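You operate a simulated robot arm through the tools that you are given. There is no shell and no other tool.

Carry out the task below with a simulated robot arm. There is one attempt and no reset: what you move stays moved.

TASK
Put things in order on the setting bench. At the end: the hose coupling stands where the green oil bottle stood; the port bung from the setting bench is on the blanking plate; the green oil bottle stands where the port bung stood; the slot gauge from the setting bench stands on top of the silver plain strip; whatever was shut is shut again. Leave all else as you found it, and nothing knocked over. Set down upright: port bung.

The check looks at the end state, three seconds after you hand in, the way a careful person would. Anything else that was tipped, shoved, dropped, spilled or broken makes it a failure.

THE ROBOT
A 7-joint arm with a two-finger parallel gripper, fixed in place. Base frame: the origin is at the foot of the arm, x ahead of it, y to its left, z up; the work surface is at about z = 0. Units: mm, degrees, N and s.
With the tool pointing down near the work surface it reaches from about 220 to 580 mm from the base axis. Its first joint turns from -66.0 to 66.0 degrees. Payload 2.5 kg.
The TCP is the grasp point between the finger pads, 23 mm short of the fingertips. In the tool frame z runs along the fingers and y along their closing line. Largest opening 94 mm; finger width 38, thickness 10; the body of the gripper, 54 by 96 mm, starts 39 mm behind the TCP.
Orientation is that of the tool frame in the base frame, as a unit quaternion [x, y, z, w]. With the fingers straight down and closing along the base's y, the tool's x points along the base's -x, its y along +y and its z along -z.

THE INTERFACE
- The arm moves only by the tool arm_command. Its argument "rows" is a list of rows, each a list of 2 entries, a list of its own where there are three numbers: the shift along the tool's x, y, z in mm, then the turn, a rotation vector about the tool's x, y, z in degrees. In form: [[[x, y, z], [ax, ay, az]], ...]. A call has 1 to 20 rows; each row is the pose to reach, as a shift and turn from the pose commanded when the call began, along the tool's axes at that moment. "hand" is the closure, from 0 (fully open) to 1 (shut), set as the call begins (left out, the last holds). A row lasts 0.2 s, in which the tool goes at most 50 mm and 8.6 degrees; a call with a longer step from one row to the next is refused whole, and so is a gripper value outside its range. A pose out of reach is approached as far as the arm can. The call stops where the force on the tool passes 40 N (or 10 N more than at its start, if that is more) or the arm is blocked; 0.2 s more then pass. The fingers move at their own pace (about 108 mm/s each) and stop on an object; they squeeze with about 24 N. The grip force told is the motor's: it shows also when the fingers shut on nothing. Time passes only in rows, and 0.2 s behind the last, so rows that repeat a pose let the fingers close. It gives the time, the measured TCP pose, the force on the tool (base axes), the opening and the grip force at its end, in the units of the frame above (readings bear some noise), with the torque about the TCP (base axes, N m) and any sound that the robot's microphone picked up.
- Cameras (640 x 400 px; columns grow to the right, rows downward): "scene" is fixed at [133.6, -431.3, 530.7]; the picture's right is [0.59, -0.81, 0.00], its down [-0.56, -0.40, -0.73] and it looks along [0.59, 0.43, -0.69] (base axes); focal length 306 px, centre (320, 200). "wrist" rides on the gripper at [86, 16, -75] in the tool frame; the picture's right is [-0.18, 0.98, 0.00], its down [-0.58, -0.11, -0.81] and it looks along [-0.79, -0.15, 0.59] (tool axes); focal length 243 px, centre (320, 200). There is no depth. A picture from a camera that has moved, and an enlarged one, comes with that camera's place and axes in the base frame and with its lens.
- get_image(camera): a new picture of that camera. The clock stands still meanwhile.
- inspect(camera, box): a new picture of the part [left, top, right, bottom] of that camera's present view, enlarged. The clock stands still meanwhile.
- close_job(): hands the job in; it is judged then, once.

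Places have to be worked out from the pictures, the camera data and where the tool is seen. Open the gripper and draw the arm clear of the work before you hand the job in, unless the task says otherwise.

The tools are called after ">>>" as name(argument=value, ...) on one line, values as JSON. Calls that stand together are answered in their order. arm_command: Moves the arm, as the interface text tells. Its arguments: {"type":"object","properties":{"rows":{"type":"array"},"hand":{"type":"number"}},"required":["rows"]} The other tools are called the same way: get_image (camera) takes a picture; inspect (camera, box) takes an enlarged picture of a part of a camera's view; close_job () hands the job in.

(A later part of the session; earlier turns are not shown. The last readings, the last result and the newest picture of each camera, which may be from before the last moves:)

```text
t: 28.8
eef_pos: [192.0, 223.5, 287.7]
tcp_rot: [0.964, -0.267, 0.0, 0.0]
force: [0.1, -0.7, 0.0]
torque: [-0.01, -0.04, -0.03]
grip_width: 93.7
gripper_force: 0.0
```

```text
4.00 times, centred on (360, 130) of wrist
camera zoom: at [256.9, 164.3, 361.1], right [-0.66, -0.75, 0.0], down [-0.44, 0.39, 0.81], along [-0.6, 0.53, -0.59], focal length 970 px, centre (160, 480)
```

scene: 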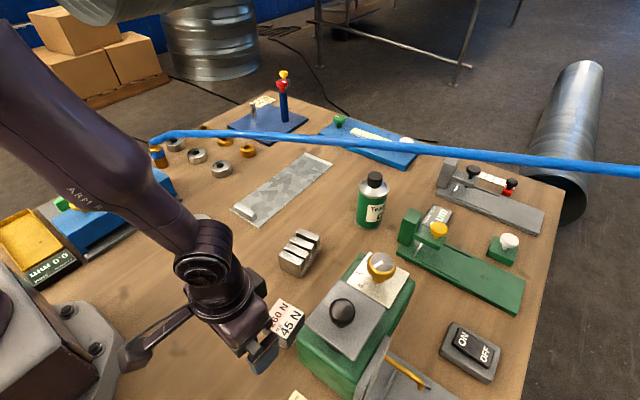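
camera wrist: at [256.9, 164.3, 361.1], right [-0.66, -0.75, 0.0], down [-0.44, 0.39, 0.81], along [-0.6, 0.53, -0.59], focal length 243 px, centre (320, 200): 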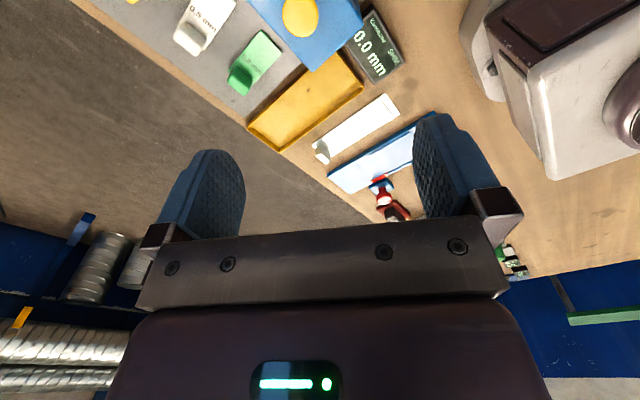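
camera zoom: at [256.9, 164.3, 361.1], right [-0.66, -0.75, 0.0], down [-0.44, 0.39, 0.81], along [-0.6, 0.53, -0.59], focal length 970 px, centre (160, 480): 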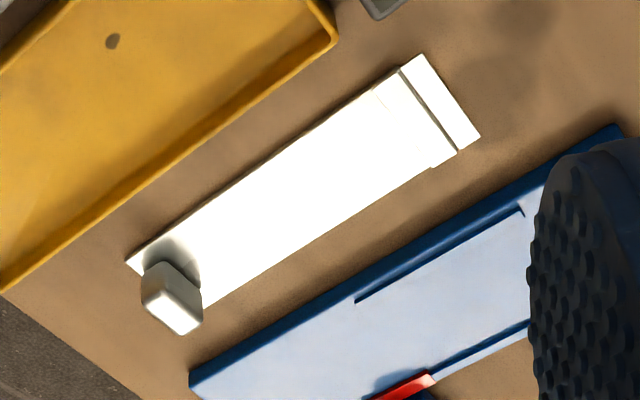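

The far strip washes out in glare. I lower and shift a little for another angle on it.

>>> arm_command(rows=[[[-18, -1, 22], [0, 0, 0]], [[-36, -3, 44], [0, 0, 0]], [[-54, -4, 66], [0, 0, 0]], [[-70, -6, 88], [0, 0, 0]], [[-70, -6, 88], [0, 0, 0]]])

>>> get_image(camera="wrist")

>>> inspect(camera="wrist", box=[240, 40, 460, 230])

```text
t: 30.0
eef_pos: [133.9, 265.6, 197.7]
tcp_rot: [0.964, -0.267, 0.001, 0.0]
force: [0.6, -0.6, -0.2]
torque: [-0.02, -0.03, 0.0]
grip_width: 94.1
gripper_force: 0.1
```

```text
taken
camera wrist: at [199.7, 206.5, 271.2], right [-0.66, -0.75, 0.0], down [-0.44, 0.39, 0.81], along [-0.6, 0.54, -0.59], focal length 243 px, centre (320, 200)
```

wrist: 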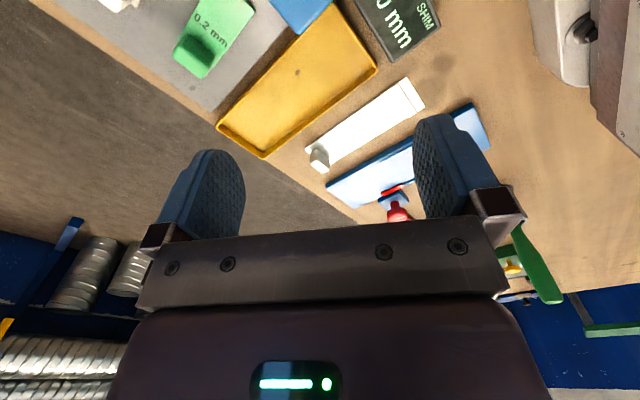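

```text
2.11 times, centred on (350, 135) of wrist
camera zoom: at [199.7, 206.5, 271.2], right [-0.66, -0.75, 0.0], down [-0.44, 0.39, 0.81], along [-0.6, 0.54, -0.59], focal length 511 px, centre (257, 337)
```

zoom: 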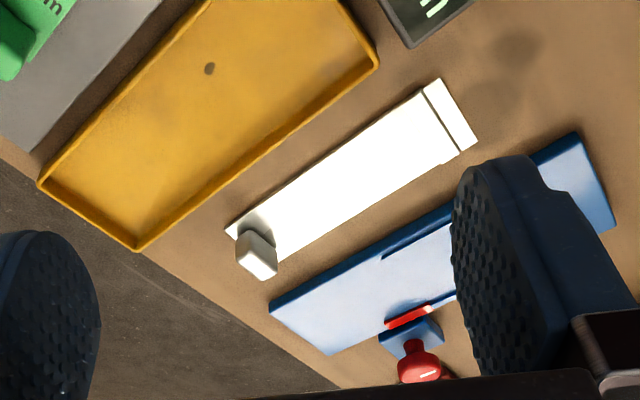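

The far strip has the same make but lies out of the arm's reach; the spangled silver strip in the middle is the one I can serve. Triangulated from the wrist views: bung centre (281, -256), top z≈70, head 49×48 mm turned about 4°; disc centre (339, 65), Ø 77, 17 mm thick. I go back over the middle first.

>>> arm_command(rows=[[[5, 2, -20], [0, 0, 8]], [[15, 5, -40], [0, 0, 16]], [[29, 10, -60], [0, 0, 24]], [[43, 15, -80], [0, 0, 32]], [[57, 20, -92], [0, 0, 40]], [[71, 25, -92], [0, 0, 48]], [[85, 30, -92], [0, 0, 56]], [[99, 35, -92], [0, 0, 64]], [[113, 41, -92], [0, 0, 72]], [[127, 46, -92], [0, 0, 80]], [[141, 51, -92], [0, 0, 88]], [[155, 56, -92], [0, 0, 96]], [[170, 62, -92], [0, 0, 104]], [[185, 67, -92], [0, 0, 112]], [[200, 73, -92], [0, 0, 120]], [[216, 79, -92], [0, 0, 128]], [[232, 85, -92], [0, 0, 136]], [[248, 91, -92], [0, 0, 144]], [[248, 91, -92], [0, 0, 144]]])

>>> get_image(camera="wrist")

```text
t: 34.0
eef_pos: [302.0, 59.9, 291.0]
tcp_rot: [-0.044, 0.999, 0.0, 0.0]
force: [0.0, 0.1, -0.3]
torque: [0.01, 0.0, 0.03]
grip_width: 94.1
gripper_force: 0.1
```

```text
taken
camera wrist: at [214.0, 67.7, 364.2], right [0.1, 0.99, 0.0], down [0.59, -0.06, 0.81], along [0.8, -0.08, -0.59], focal length 243 px, centre (320, 200)
```

wrist: 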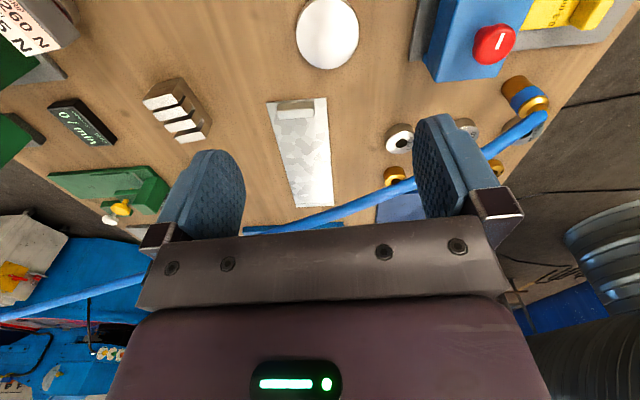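

>>> arm_command(rows=[[[4, -26, 0], [0, 0, 7.6]], [[8, -52, 0], [0, 0, 15.2]], [[12, -78, 0], [0, 0, 22.8]], [[16, -104, 0], [0, 0, 30.4]], [[20, -130, 0], [0, 0, 38]], [[24, -156, 0], [0, 0, 45.6]], [[28, -182, 0], [0, 0, 53.2]], [[32, -208, 10], [0, 0, 60.8]], [[36, -234, 30], [0, 0, 68.4]], [[40, -260, 50], [0, 0, 76]], [[44, -286, 70], [0, 0, 83.6]], [[48, -313, 91], [0, 0, 91]], [[48, -313, 91], [0, 0, 91]]])

>>> get_image(camera="wrist")

>>> get_image(camera="scene")

```text
t: 36.8
eef_pos: [283.9, -257.6, 199.4]
tcp_rot: [0.682, 0.731, 0.0, 0.0]
force: [0.1, -0.1, 0.1]
torque: [0.03, 0.01, 0.03]
grip_width: 94.1
gripper_force: 0.0
```

```text
taken
camera wrist: at [293.4, -170.9, 273.3], right [0.99, -0.12, 0.0], down [-0.07, -0.59, 0.81], along [-0.09, -0.8, -0.59], focal length 243 px, centre (320, 200)
```

wrist: 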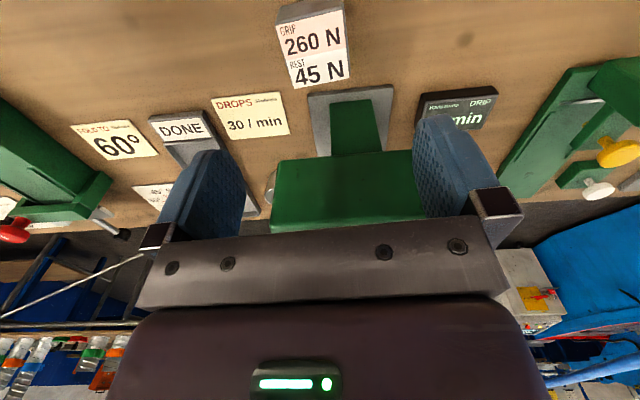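

```text
taken
```

scene: 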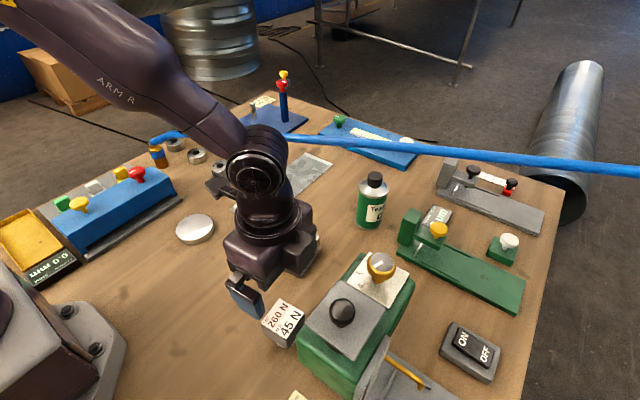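

>>> inspect(camera="wrist", box=[240, 0, 400, 100])

>>> inspect(camera="wrist", box=[240, 70, 440, 240])

```text
4.00 times, centred on (320, 50) of wrist
camera zoom: at [293.4, -170.9, 273.3], right [0.99, -0.12, 0.0], down [-0.07, -0.59, 0.81], along [-0.09, -0.8, -0.59], focal length 970 px, centre (320, 800)
```

zoom: 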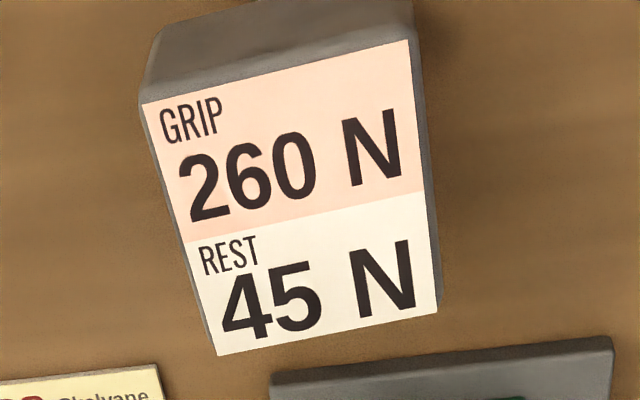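

```text
2.35 times, centred on (340, 155) of wrist
camera zoom: at [293.4, -170.9, 273.3], right [0.99, -0.12, 0.0], down [-0.07, -0.59, 0.81], along [-0.09, -0.8, -0.59], focal length 571 px, centre (273, 306)
```

zoom: 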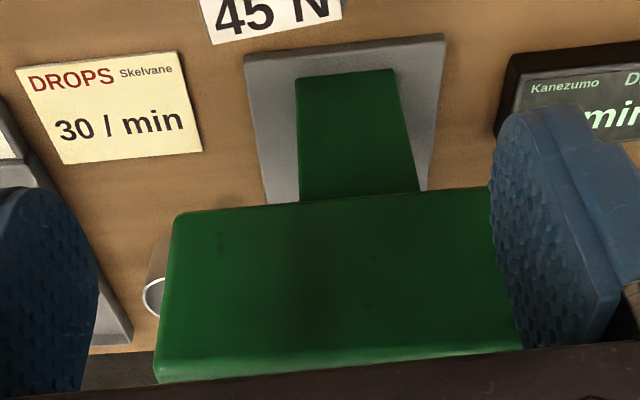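

The bung's head is centred at about (281, -254.5) and turned 4°, matching the tool's present turn. I correct by a few mm and descend with open fingers to grip the head.

>>> arm_command(rows=[[[3, -3, 30], [0, 0, 0]], [[3, -3, 60], [0, 0, 0]], [[3, -3, 90], [0, 0, 0]], [[3, -3, 115], [0, 0, 0]], [[3, -3, 130], [0, 0, 0]], [[3, -3, 143], [0, 0, 0]], [[3, -3, 143], [0, 0, 0]]])

>>> get_image(camera="wrist")

>>> get_image(camera="scene")

```text
t: 38.4
eef_pos: [276.6, -255.0, 57.1]
tcp_rot: [0.681, 0.732, 0.0, 0.0]
force: [-0.8, 0.4, 0.3]
torque: [-0.01, 0.05, -0.01]
grip_width: 94.0
gripper_force: 0.1
```

```text
taken
camera wrist: at [286.8, -167.1, 131.1], right [0.99, -0.11, 0.0], down [-0.07, -0.59, 0.81], along [-0.09, -0.8, -0.59], focal length 243 px, centre (320, 200)
```

wrist: 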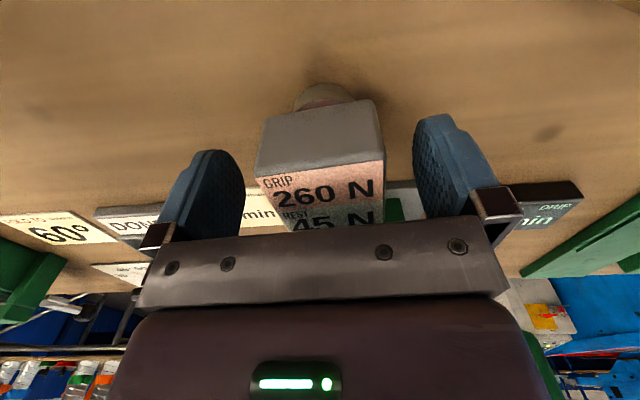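

```text
taken
```

scene: 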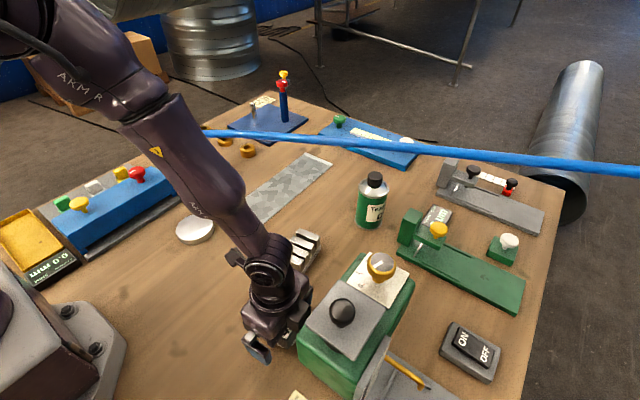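

The bung's head sits between the open fingers, about 4 mm off centre towards +x. I centre the tool and then close on it.

>>> arm_command(rows=[[[0, 4, 0], [0, 0, 0]], [[0, 4, 0], [0, 0, 0]]])

>>> arm_command(rows=[[[0, 0, 0], [0, 0, 0]], [[0, 0, 0], [0, 0, 0]], [[0, 0, 0], [0, 0, 0]], [[0, 0, 0], [0, 0, 0]]], hand=1)

>>> get_image(camera="wrist")

```text
t: 39.0
eef_pos: [280.2, -254.1, 58.2]
tcp_rot: [0.682, 0.732, 0.001, -0.001]
force: [-0.4, -0.5, 0.9]
torque: [0.04, -0.01, 0.01]
grip_width: 93.8
gripper_force: 0.0
```

```text
t: 40.0
eef_pos: [279.8, -253.2, 58.2]
tcp_rot: [0.681, 0.732, 0.0, -0.001]
force: [-1.6, 0.0, 2.1]
torque: [-0.01, 0.02, 0.02]
grip_width: 51.8
gripper_force: 24.0
```

```text
taken
camera wrist: at [290.7, -166.6, 132.2], right [0.99, -0.12, 0.0], down [-0.07, -0.59, 0.81], along [-0.09, -0.8, -0.59], focal length 243 px, centre (320, 200)
```

wrist: 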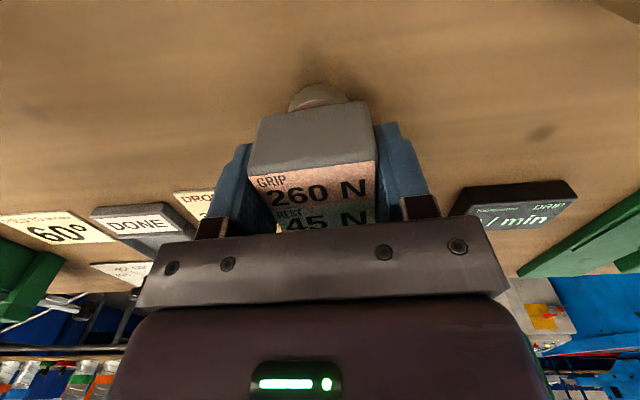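

The head is gripped at 51.8 mm width. I lift slowly and watch the force in case it is held down.

>>> arm_command(rows=[[[0, 0, -3], [0, 0, 0]], [[0, 0, -6], [0, 0, 0]], [[0, 0, -10], [0, 0, 0]], [[0, 0, -15], [0, 0, 0]], [[0, 0, -20], [0, 0, 0]], [[0, 0, -20], [0, 0, 0]]])

>>> get_image(camera="wrist")

>>> get_image(camera="scene")

```text
t: 41.4
eef_pos: [281.5, -255.0, 76.7]
tcp_rot: [0.682, 0.731, 0.0, 0.0]
force: [-0.3, 0.8, -1.2]
torque: [-0.01, 0.01, -0.01]
grip_width: 52.0
gripper_force: 24.0
```

```text
taken
camera wrist: at [290.7, -166.6, 151.6], right [0.99, -0.11, 0.0], down [-0.07, -0.59, 0.81], along [-0.09, -0.8, -0.59], focal length 243 px, centre (320, 200)
```

wrist: 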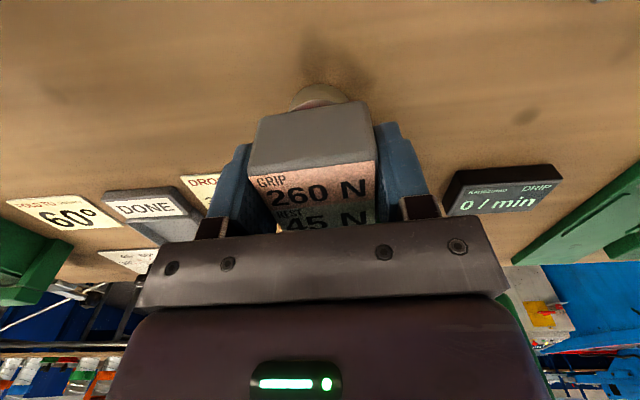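

```text
taken
```

scene: 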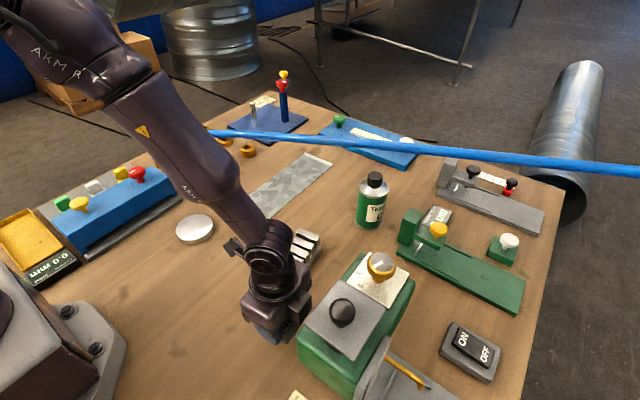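

The bung is free and hanging in the grip. I raise it and carry it over to the disc at (339, 65), turning the tool back to closing along y.

>>> arm_command(rows=[[[0, 0, -30], [0, 0, 0]], [[0, 0, -60], [0, 0, 0]], [[10, 2, -90], [0, 0, 0]], [[40, 10, -95], [0, 0, -8]], [[70, 18, -95], [0, 0, -16]], [[100, 26, -95], [0, 0, -24]], [[130, 34, -95], [0, 0, -32]], [[160, 42, -95], [0, 0, -40]], [[190, 50, -95], [0, 0, -48]], [[220, 58, -95], [0, 0, -56]], [[250, 66, -95], [0, 0, -64]], [[280, 73, -95], [0, 0, -72]], [[305, 78, -95], [0, 0, -80]], [[315, 80, -95], [0, 0, -86]], [[315, 80, -95], [0, 0, -86]]])

>>> get_image(camera="wrist")

>>> get_image(camera="scene")

```text
t: 44.6
eef_pos: [339.8, 64.3, 174.1]
tcp_rot: [-0.001, 1.0, 0.001, 0.0]
force: [-0.3, -0.8, -1.7]
torque: [0.0, -0.04, 0.02]
grip_width: 52.0
gripper_force: 24.1
```

```text
taken
camera wrist: at [252.6, 80.2, 247.2], right [0.18, 0.98, 0.0], down [0.58, -0.11, 0.81], along [0.79, -0.15, -0.59], focal length 243 px, centre (320, 200)
```

wrist: 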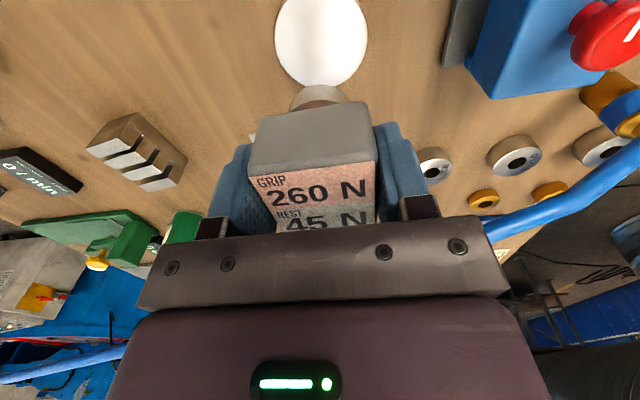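

```text
taken
```

scene: 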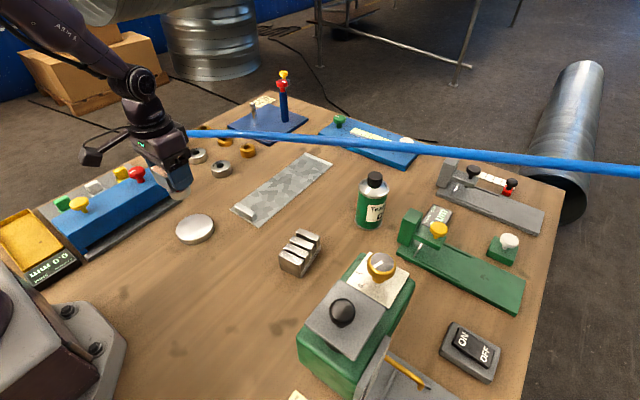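

The bung hangs over the disc centre (339, 66). I descend to about 6 mm above contact, then ease down.

>>> arm_command(rows=[[[0, 1.5, 25], [0, 0, 0]], [[0, 1.5, 50], [0, 0, 0]], [[0, 1.5, 70], [0, 0, 0]], [[0, 1.5, 85], [0, 0, 0]], [[0, 1.5, 93], [0, 0, 0]], [[0, 1.5, 93], [0, 0, 0]]])

>>> get_image(camera="wrist")

>>> inspect(camera="scene", box=[130, 140, 270, 270])

```text
t: 46.0
eef_pos: [339.4, 68.3, 80.0]
tcp_rot: [0.0, 1.0, 0.001, 0.0]
force: [-0.1, -0.2, -1.3]
torque: [-0.02, -0.01, 0.01]
grip_width: 51.6
gripper_force: 23.7
```

```text
taken
camera wrist: at [252.1, 83.7, 153.2], right [0.18, 0.98, 0.0], down [0.58, -0.11, 0.81], along [0.79, -0.15, -0.59], focal length 243 px, centre (320, 200)
```

wrist: 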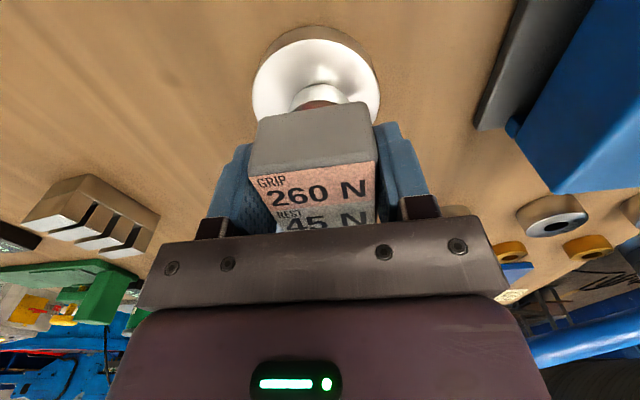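

```text
3.08 times, centred on (200, 205) of scene
camera zoom: at [133.6, -431.3, 530.7], right [0.59, -0.81, 0.0], down [-0.56, -0.4, -0.73], along [0.59, 0.43, -0.69], focal length 941 px, centre (689, 185)
```

zoom: 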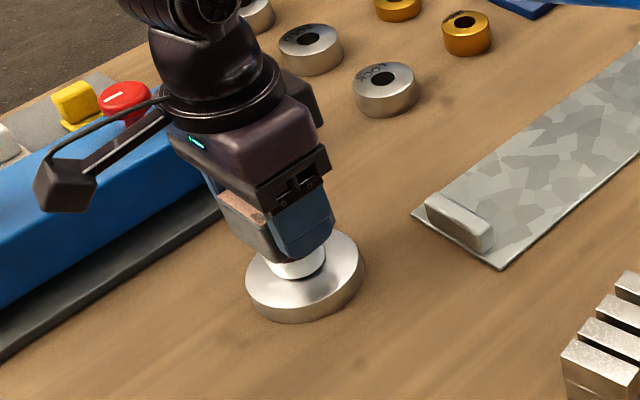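

The foot is centred over the disc, a few mm above it. I ease down in small steps watching the force.

>>> arm_command(rows=[[[0, 0, 1.5], [0, 0, 0]], [[0, 0, 3], [0, 0, 0]], [[0, 0, 4], [0, 0, 0]], [[0, 0, 4], [0, 0, 0]]])

```text
t: 47.0
eef_pos: [339.9, 68.7, 76.4]
tcp_rot: [0.0, 1.0, 0.001, 0.0]
force: [-4.3, 2.1, 17.1]
torque: [0.12, 0.29, 0.01]
grip_width: 51.5
gripper_force: 24.0
```

Contact at 17 N. I relieve it by under a millimetre and open the fingers gently.

>>> arm_command(rows=[[[0, 0, -0.7], [0, 0, 0]], [[0, 0, -0.7], [0, 0, 0]]])

>>> arm_command(rows=[[[0, 0, 0], [0, 0, 0]], [[0, 0, 0], [0, 0, 0]], [[0, 0, 0], [0, 0, 0]]], hand=0)

>>> get_image(camera="wrist")

```text
t: 47.6
eef_pos: [340.6, 67.0, 76.4]
tcp_rot: [0.001, 1.0, 0.0, 0.001]
force: [-1.0, 4.1, 8.7]
torque: [0.16, 0.06, 0.01]
grip_width: 51.6
gripper_force: 24.3
```

```text
t: 48.4
eef_pos: [338.8, 67.2, 76.7]
tcp_rot: [-0.001, 1.0, 0.0, 0.0]
force: [-0.2, -0.3, -0.5]
torque: [0.0, -0.02, 0.01]
grip_width: 93.9
gripper_force: 0.1
```

```text
taken
camera wrist: at [252.5, 83.0, 150.0], right [0.18, 0.98, 0.0], down [0.58, -0.11, 0.81], along [0.79, -0.15, -0.59], focal length 243 px, centre (320, 200)
```

wrist: 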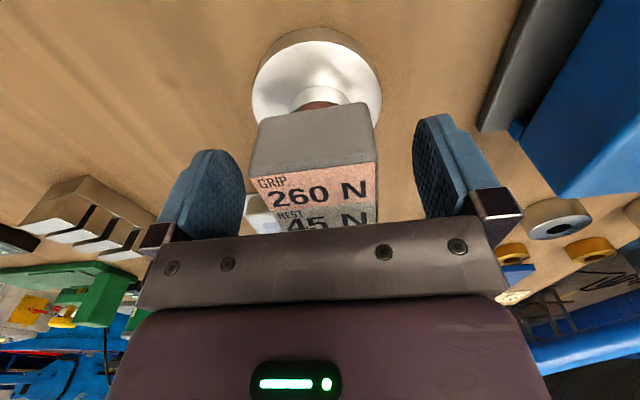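

The bung stands on the disc. I rise straight up and check.

>>> arm_command(rows=[[[0, 0, -20], [0, 0, 0]], [[0, 0, -50], [0, 0, 0]], [[0, 0, -90], [0, 0, 0]], [[0, 0, -130], [0, 0, 0]], [[0, 0, -165], [0, 0, 0]], [[0, 0, -165], [0, 0, 0]]])

>>> get_image(camera="wrist")

>>> get_image(camera="scene")

```text
t: 49.8
eef_pos: [339.8, 68.3, 240.5]
tcp_rot: [-0.001, 1.0, 0.001, 0.0]
force: [-0.8, 0.2, -0.4]
torque: [-0.01, -0.04, -0.01]
grip_width: 94.2
gripper_force: 0.0
```

```text
taken
camera wrist: at [253.2, 83.5, 313.8], right [0.18, 0.98, 0.0], down [0.58, -0.11, 0.81], along [0.79, -0.15, -0.59], focal length 243 px, centre (320, 200)
```

wrist: 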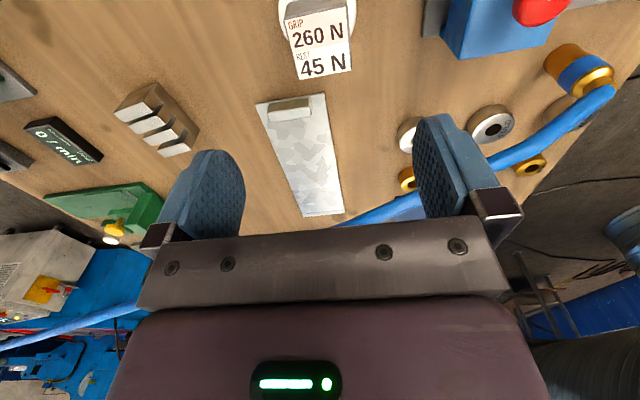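

```text
taken
```

scene: 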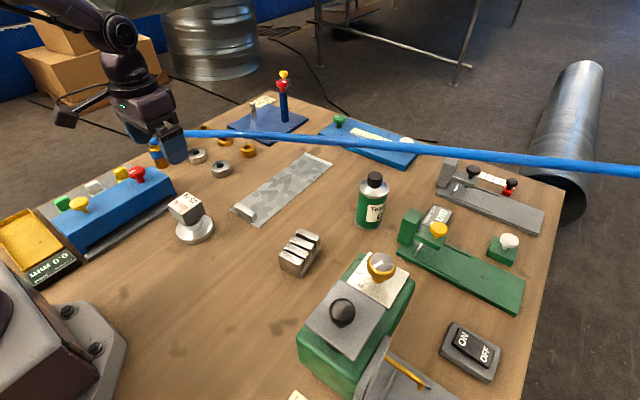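

Bung placed. Next the bottle at about (593, -235): from the low view I place the hose crossing near (607, -220) at z≈203, just above and behind the bottle, so I must come in from the side, tilted. I first move to a standoff on the bottle's azimuth.

>>> arm_command(rows=[[[-12, -30, -2], [0, 0, 2.7]], [[-25, -60, -4], [0, 0, 5.4]], [[-37, -90, -6], [0, 0, 8.1]], [[-50, -121, -8], [0, 0, 10.8]], [[-62, -151, -10], [0, 0, 13.5]], [[-75, -181, -10], [0, 0, 16.2]], [[-87, -212, -10], [0, 0, 18.9]], [[-100, -242, -10], [0, 0, 21.6]], [[-100, -242, -10], [0, 0, 21.6]]])

>>> arm_command(rows=[[[0, 0, 0], [0, -7.2, 0]], [[0, 0, 0], [0, -14.4, 0]], [[0, 0, 0], [0, -21.6, 0]], [[0, 0, 0], [0, -28.8, 0]], [[0, 0, 0], [0, -36, 0]], [[0, 0, 0], [0, -43, 0]], [[0, 0, 0], [0, -50, 0]], [[0, 0, 0], [0, -50, 0]]])

>>> get_image(camera="wrist")

>>> get_image(camera="scene")

```text
t: 51.8
eef_pos: [438.8, -176.0, 251.4]
tcp_rot: [0.187, 0.982, 0.0, 0.0]
force: [-0.7, 0.0, 0.0]
torque: [0.0, -0.02, 0.04]
grip_width: 93.9
gripper_force: 0.1
```

```text
t: 53.6
eef_pos: [438.2, -175.9, 252.3]
tcp_rot: [0.169, 0.89, -0.08, 0.416]
force: [0.1, 1.2, -0.5]
torque: [0.02, 0.02, 0.0]
grip_width: 93.6
gripper_force: 0.0
```

```text
taken
camera wrist: at [339.3, -118.6, 232.2], right [0.47, 0.87, 0.14], down [-0.27, -0.01, 0.96], along [0.84, -0.49, 0.23], focal length 243 px, centre (320, 200)
```

wrist: 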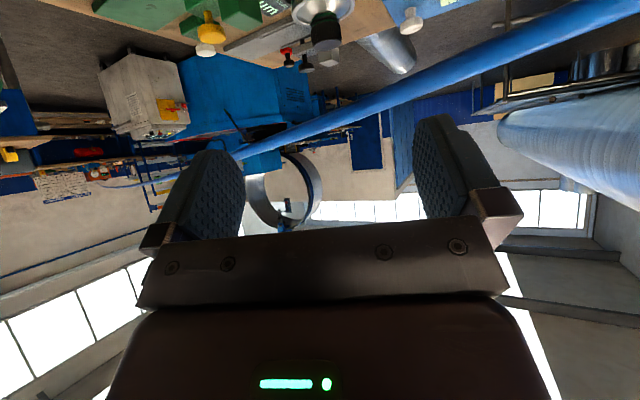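

```text
taken
```

scene: 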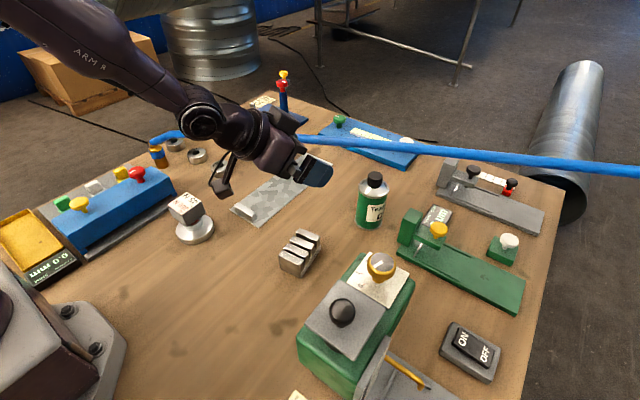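

The far end of the hose runs off into the distance to the right. I zoom on the bottle's cap to refine its position.

>>> inspect(camera="wrist", box=[240, 0, 480, 130])

>>> inspect(camera="scene", box=[320, 120, 440, 250])

```text
2.67 times, centred on (360, 65) of wrist
camera zoom: at [339.3, -118.6, 232.2], right [0.47, 0.87, 0.14], down [-0.27, -0.01, 0.96], along [0.84, -0.49, 0.23], focal length 647 px, centre (213, 560)
```

zoom: 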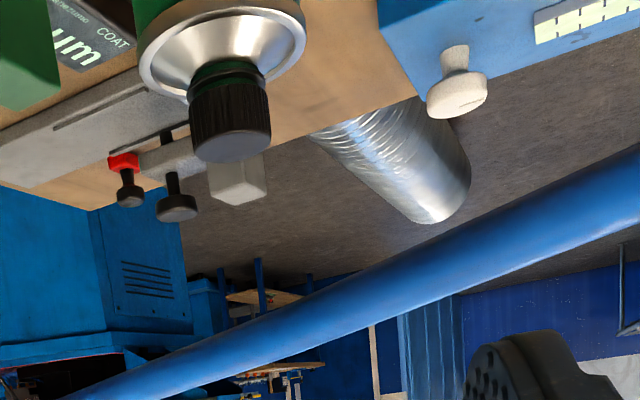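

```text
3.08 times, centred on (380, 185) of scene
camera zoom: at [133.6, -431.3, 530.7], right [0.59, -0.81, 0.0], down [-0.56, -0.4, -0.73], along [0.59, 0.43, -0.69], focal length 941 px, centre (135, 246)
```

zoom: 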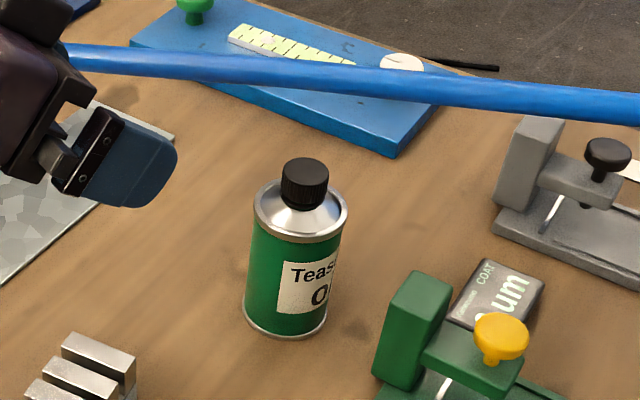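

Triangulated from both cameras, the bottle stands at about (595, -235), 135 mm tall, roughly 62 mm across. I move the tilted gripper forward and down to in front of it, staying under the hose.

>>> arm_command(rows=[[[6, 0.6, 29], [0, 0, 0]], [[12, 1.2, 58], [0, 0, 0]], [[18, 2, 87], [0, 0, 0]], [[23.5, 2.5, 115], [0, 0, 0]], [[23.5, 2.5, 115], [0, 0, 0]]])

>>> get_image(camera="wrist")

>>> get_image(camera="scene")

```text
t: 54.8
eef_pos: [506.8, -198.7, 159.1]
tcp_rot: [0.17, 0.89, -0.08, 0.416]
force: [0.1, 0.3, -0.1]
torque: [-0.01, 0.01, -0.02]
grip_width: 94.1
gripper_force: 0.0
```

```text
taken
camera wrist: at [408.2, -142.9, 140.1], right [0.47, 0.87, 0.14], down [-0.27, -0.01, 0.96], along [0.84, -0.49, 0.23], focal length 243 px, centre (320, 200)
```

wrist: 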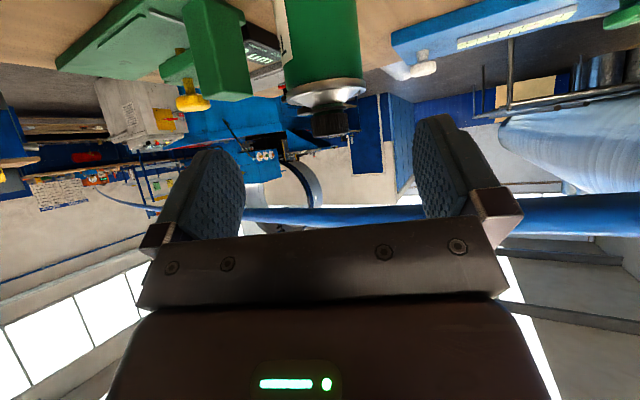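

```text
taken
```

scene: 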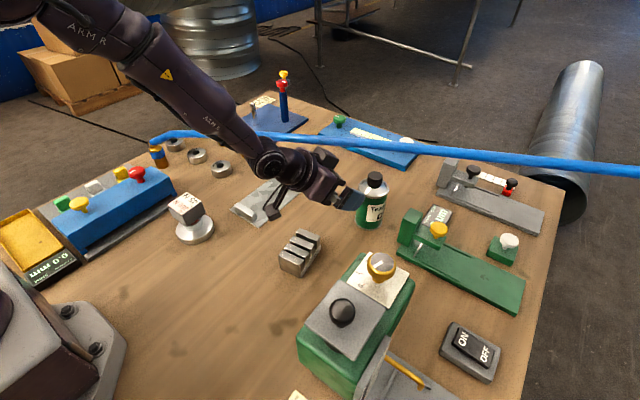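

The bottle is centred between the fingers. I move forward so the fingers straddle it, then lower to grip height.

>>> arm_command(rows=[[[-9, 0, 21.5], [0, 0, 0]], [[-17, 0, 43], [0, 0, 0]], [[-26, 0.5, 64], [0, 0, 0]], [[-34, 0.5, 85.7], [0, 0, 0]], [[-34, 0.5, 85.7], [0, 0, 0]]])

>>> get_image(camera="wrist")

>>> inspect(camera="scene", box=[280, 120, 440, 250])

```text
t: 56.0
eef_pos: [588.4, -230.8, 130.1]
tcp_rot: [0.171, 0.89, -0.08, 0.415]
force: [0.2, -0.4, 0.4]
torque: [-0.03, 0.0, 0.0]
grip_width: 93.9
gripper_force: 0.1
```

```text
taken
camera wrist: at [490.4, -173.8, 111.9], right [0.47, 0.87, 0.14], down [-0.27, -0.01, 0.96], along [0.84, -0.49, 0.23], focal length 243 px, centre (320, 200)
```

wrist: 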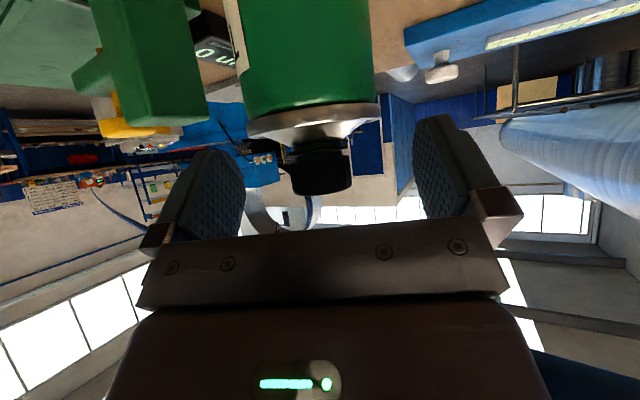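

```text
3.08 times, centred on (360, 185) of scene
camera zoom: at [133.6, -431.3, 530.7], right [0.59, -0.81, 0.0], down [-0.56, -0.4, -0.73], along [0.59, 0.43, -0.69], focal length 941 px, centre (197, 246)
```

zoom: 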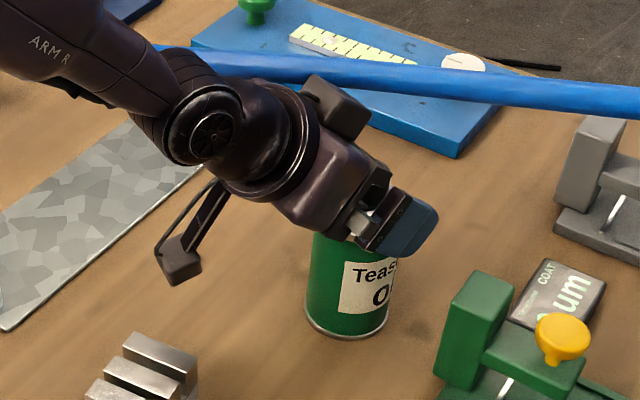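

The fingers straddle the bottle with the hose clear above. I lower 48 mm straight down to grip height, then look.

>>> arm_command(rows=[[[9, 0, 7.7], [0, 0, 0]], [[18.4, 0, 15.4], [0, 0, 0]], [[27.6, 0, 23.2], [0, 0, 0]], [[36.8, 0, 30.9], [0, 0, 0]], [[36.8, 0, 30.9], [0, 0, 0]]])

>>> get_image(camera="wrist")

>>> inspect(camera="scene", box=[280, 120, 440, 250])

```text
t: 57.2
eef_pos: [588.5, -230.0, 82.7]
tcp_rot: [0.17, 0.89, -0.079, 0.415]
force: [0.0, -0.4, 0.0]
torque: [-0.01, -0.04, -0.01]
grip_width: 94.1
gripper_force: 0.0
```

```text
taken
camera wrist: at [489.2, -174.5, 63.9], right [0.47, 0.87, 0.14], down [-0.27, -0.01, 0.96], along [0.84, -0.49, 0.23], focal length 243 px, centre (320, 200)
```

wrist: 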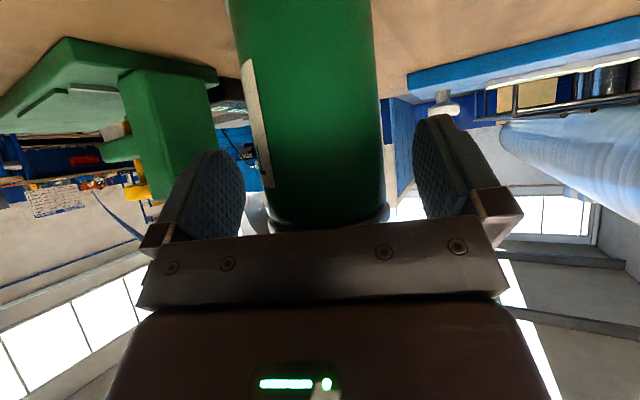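

```text
3.08 times, centred on (360, 185) of scene
camera zoom: at [133.6, -431.3, 530.7], right [0.59, -0.81, 0.0], down [-0.56, -0.4, -0.73], along [0.59, 0.43, -0.69], focal length 941 px, centre (197, 246)
```

zoom: 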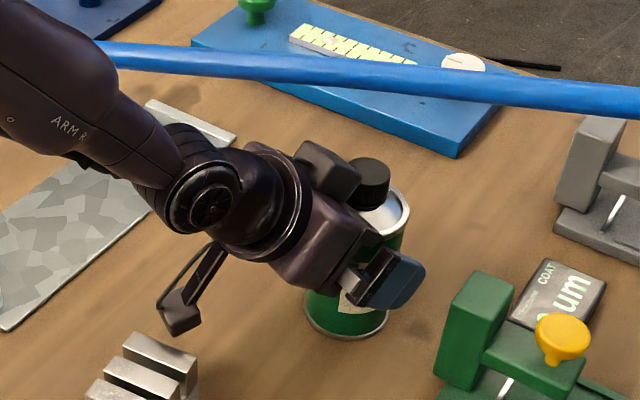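

The bottle is about 2 mm off centre; I correct this and close the fingers on it.

>>> arm_command(rows=[[[0, -2, 0], [0, 0, 0]], [[0, -2, 0], [0, 0, 0]]])

>>> arm_command(rows=[[[0, 0, 0], [0, 0, 0]], [[0, 0, 0], [0, 0, 0]], [[0, 0, 0], [0, 0, 0]], [[0, 0, 0], [0, 0, 0]]], hand=1)

>>> get_image(camera="wrist")

```text
t: 57.8
eef_pos: [586.7, -232.7, 82.3]
tcp_rot: [0.17, 0.89, -0.08, 0.416]
force: [0.2, 0.0, 0.3]
torque: [0.0, -0.02, 0.0]
grip_width: 94.1
gripper_force: 0.1
```

```text
t: 58.8
eef_pos: [587.7, -232.4, 82.7]
tcp_rot: [0.17, 0.89, -0.079, 0.415]
force: [1.1, 0.3, 0.5]
torque: [0.14, -0.16, 0.04]
grip_width: 61.1
gripper_force: 24.1
```

```text
taken
camera wrist: at [488.8, -176.5, 63.9], right [0.47, 0.87, 0.14], down [-0.27, -0.01, 0.96], along [0.84, -0.49, 0.23], focal length 243 px, centre (320, 200)
```

wrist: 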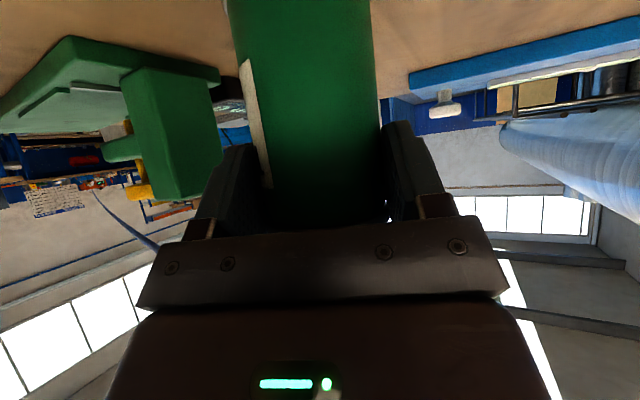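

Gripped at 61 mm. I lift 15 mm, draw back from under the hose, and then check before lifting higher.

>>> arm_command(rows=[[[-3.8, 0, -3.2], [0, 0, 0]], [[-7.7, 0, -6.4], [0, 0, 0]], [[-11.5, 0, -9.6], [0, 0, 0]], [[-4, 0, -18], [0, 0, 0]], [[4, 0, -28], [0, 0, 0]], [[11, 0, -36], [0, 0, 0]], [[17.4, 0, -44], [0, 0, 0]], [[17.4, 0, -44], [0, 0, 0]]])

>>> get_image(camera="wrist")

>>> get_image(camera="scene")

```text
t: 60.6
eef_pos: [546.1, -215.3, 97.1]
tcp_rot: [0.17, 0.89, -0.079, 0.415]
force: [0.2, 0.1, -3.1]
torque: [-0.01, 0.05, -0.05]
grip_width: 61.6
gripper_force: 23.3
```

```text
taken
camera wrist: at [447.3, -159.6, 78.2], right [0.47, 0.87, 0.14], down [-0.27, -0.01, 0.96], along [0.84, -0.49, 0.23], focal length 243 px, centre (320, 200)
```

wrist: 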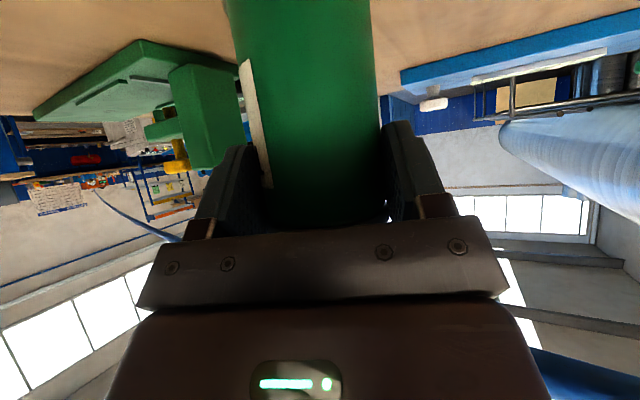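

```text
taken
```

scene: 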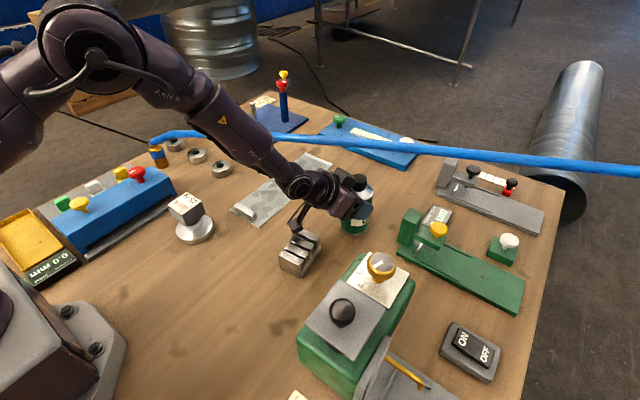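

The bottle hangs free (3 N). I lift it straight up by 140 mm.

>>> arm_command(rows=[[[-18, 0, -15], [0, 0, 0]], [[-38, 0, -32], [0, 0, 0]], [[-61, 0, -51], [0, 0, 0]], [[-84, 0, -71], [0, 0, 0]], [[-107, 0, -90], [0, 0, 0]], [[-107, 0, -90], [0, 0, 0]]])

>>> get_image(camera="wrist")

>>> get_image(camera="scene")

```text
t: 62.0
eef_pos: [547.0, -217.1, 236.0]
tcp_rot: [0.17, 0.89, -0.079, 0.416]
force: [-0.5, 0.3, -2.2]
torque: [0.01, 0.04, 0.03]
grip_width: 61.4
gripper_force: 23.9
```

```text
taken
camera wrist: at [448.8, -161.1, 217.7], right [0.47, 0.87, 0.14], down [-0.27, -0.01, 0.96], along [0.84, -0.49, 0.23], focal length 243 px, centre (320, 200)
```

wrist: 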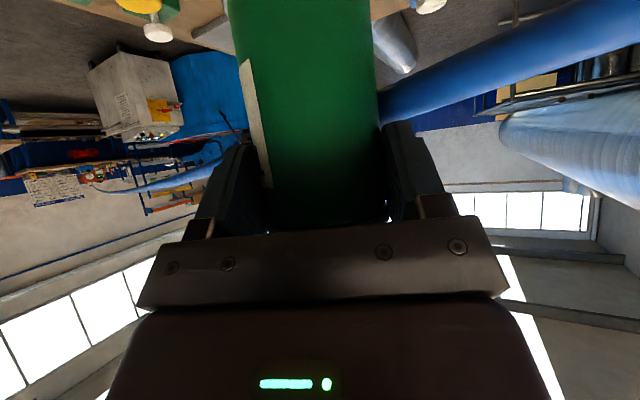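

```text
taken
```

scene: 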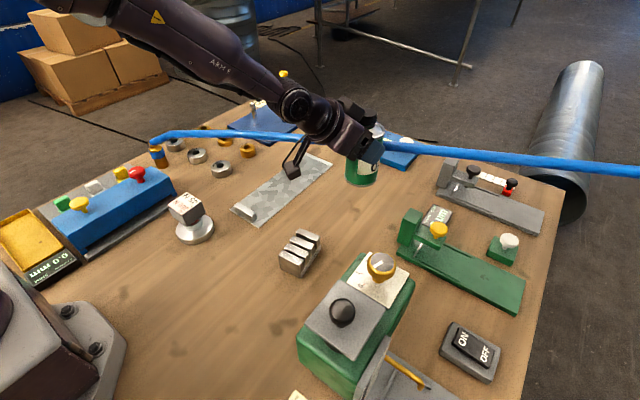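

The bottle is up with its base near z=154. I carry it toward the bung's old place (281, -254.5), turning the pointing direction to about -80° so the arm stays comfortable, still at height.

>>> arm_command(rows=[[[15, -12.5, -18], [4.5, 0, 3.8]], [[30.6, -25, -36.4], [9, 0, 7.5]], [[46, -37.6, -54.6], [13.4, 0, 11.3]], [[61, -50, -73], [17.9, 0, 15]], [[76.5, -62.7, -91], [22.4, 0, 18.8]], [[92, -75, -109], [26.9, 0, 22.6]], [[107, -88, -127.5], [31.4, 0, 26.3]], [[122.4, -100, -145.8], [35.8, 0, 30.1]], [[138, -113, -164], [40.3, 0, 33.8]], [[153, -125.4, -182.2], [44.8, 0, 37.6]], [[153, -125.4, -182.2], [44.8, 0, 37.6]]])

>>> get_image(camera="wrist")

>>> get_image(camera="scene")

```text
t: 64.4
eef_pos: [278.0, -244.4, 235.4]
tcp_rot: [0.584, 0.693, -0.272, 0.323]
force: [-0.2, -0.6, -3.3]
torque: [0.03, -0.02, 0.0]
grip_width: 61.4
gripper_force: 24.0
```

```text
taken
camera wrist: at [275.3, -132.4, 217.0], right [0.99, 0.05, 0.14], down [-0.15, 0.22, 0.96], along [0.02, -0.97, 0.23], focal length 243 px, centre (320, 200)
```

wrist: 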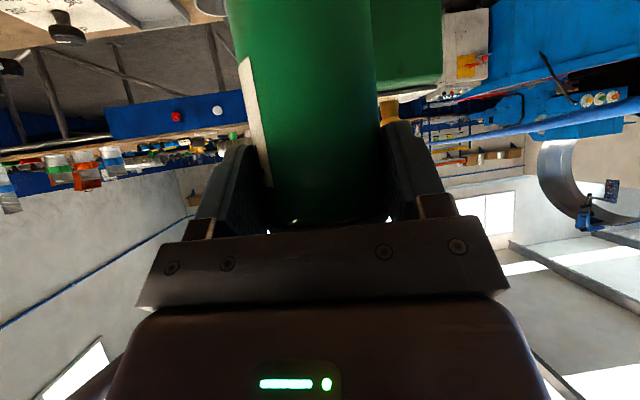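

```text
taken
```

scene: 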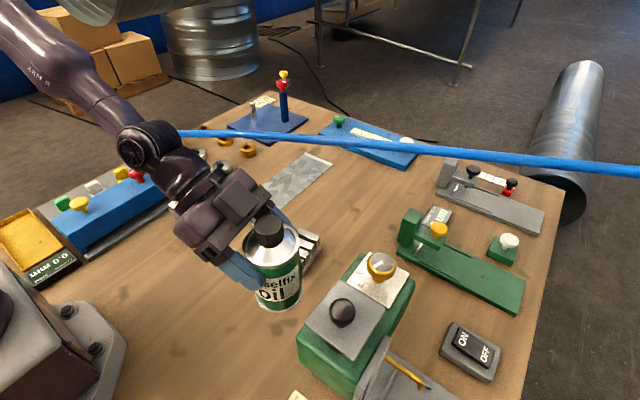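

The bottle is upright above the target. I descend in steps to a few mm above the bench.

>>> arm_command(rows=[[[21, 0.5, 19], [0, 0, 0]], [[43, 1.2, 38], [0, 0, 0]], [[65, 1.2, 57], [0, 0, 0]], [[86, 1.2, 75], [0, 0, 0]], [[102, 1.2, 88], [0, 0, 0]], [[110, 1.2, 95.5], [0, 0, 0]], [[110, 1.2, 95.5], [0, 0, 0]]])

>>> get_image(camera="wrist")

>>> get_image(camera="scene")

```text
t: 66.0
eef_pos: [280.6, -247.4, 91.4]
tcp_rot: [0.583, 0.694, -0.272, 0.324]
force: [0.2, 0.2, -2.6]
torque: [0.02, -0.01, 0.03]
grip_width: 61.2
gripper_force: 23.7
```

```text
taken
camera wrist: at [276.5, -133.5, 71.9], right [0.99, 0.05, 0.14], down [-0.15, 0.22, 0.96], along [0.02, -0.97, 0.23], focal length 243 px, centre (320, 200)
```

wrist: 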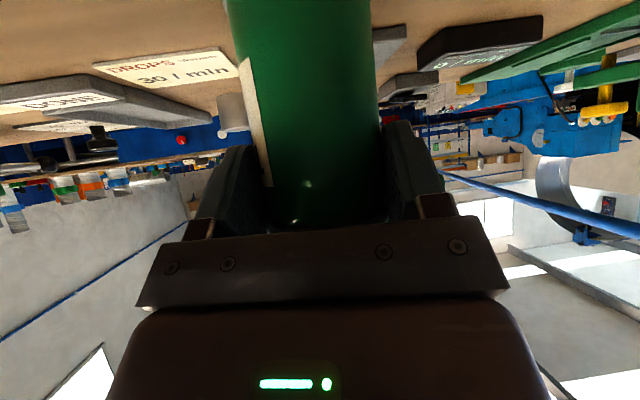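

```text
taken
```

scene: 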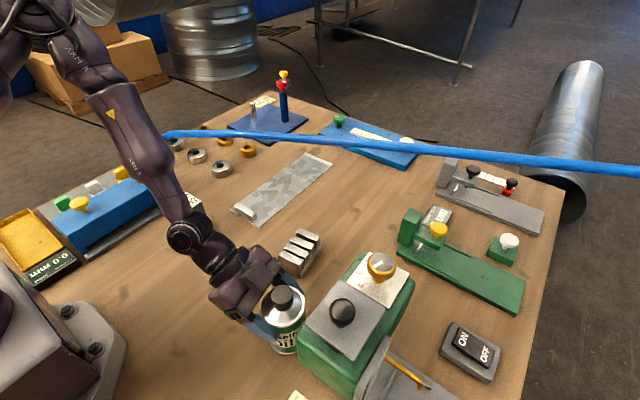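

About 9 mm above the bench; I ease down in small steps.

>>> arm_command(rows=[[[2.3, 0, 1.9], [0, 0, 0]], [[4.6, 0, 3.9], [0, 0, 0]], [[5.7, 0, 4.8], [0, 0, 0]], [[5.7, 0, 4.8], [0, 0, 0]]])

>>> arm_command(rows=[[[0.8, 0, 0.65], [0, 0, 0]], [[0.8, 0, 0.65], [0, 0, 0]]])

```text
t: 67.0
eef_pos: [280.5, -246.2, 85.0]
tcp_rot: [0.583, 0.694, -0.272, 0.323]
force: [-0.1, 0.4, -3.3]
torque: [0.02, 0.03, -0.02]
grip_width: 61.5
gripper_force: 24.0
```

```text
t: 67.6
eef_pos: [280.6, -248.3, 83.2]
tcp_rot: [0.583, 0.693, -0.272, 0.324]
force: [-2.3, 5.2, 14.7]
torque: [0.16, 0.16, -0.06]
grip_width: 61.1
gripper_force: 23.7
```

Contact felt at about 15 N. I relax slightly and open the fingers.

>>> arm_command(rows=[[[-0.4, 0, -0.3], [0, 0, 0]], [[-0.4, 0, -0.3], [0, 0, 0]]])

>>> arm_command(rows=[[[0, 0, 0], [0, 0, 0]], [[0, 0, 0], [0, 0, 0]], [[0, 0, 0], [0, 0, 0]]], hand=0)

>>> get_image(camera="wrist")

>>> inspect(camera="scene", box=[200, 220, 440, 380])

```text
t: 68.2
eef_pos: [280.8, -247.3, 83.7]
tcp_rot: [0.582, 0.695, -0.27, 0.324]
force: [0.4, -1.5, 3.8]
torque: [-0.37, -0.15, -0.02]
grip_width: 61.3
gripper_force: 24.0
```

```text
t: 69.0
eef_pos: [280.8, -248.2, 82.8]
tcp_rot: [0.583, 0.693, -0.272, 0.324]
force: [0.5, 0.4, 0.3]
torque: [-0.04, 0.0, -0.02]
grip_width: 93.9
gripper_force: 0.1
```

```text
taken
camera wrist: at [276.8, -133.8, 64.5], right [0.99, 0.05, 0.14], down [-0.15, 0.22, 0.96], along [0.02, -0.97, 0.23], focal length 243 px, centre (320, 200)
```

wrist: 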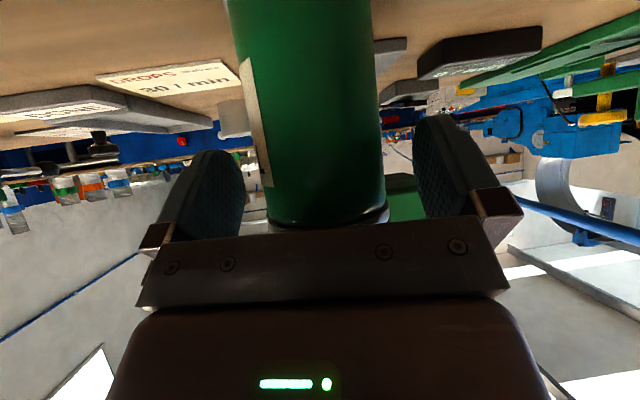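

```text
2.50 times, centred on (320, 300) of scene
camera zoom: at [133.6, -431.3, 530.7], right [0.59, -0.81, 0.0], down [-0.56, -0.4, -0.73], along [0.59, 0.43, -0.69], focal length 764 px, centre (320, -50)
```

zoom: 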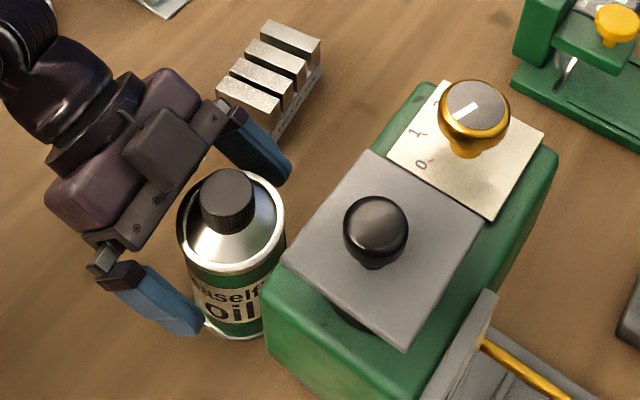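

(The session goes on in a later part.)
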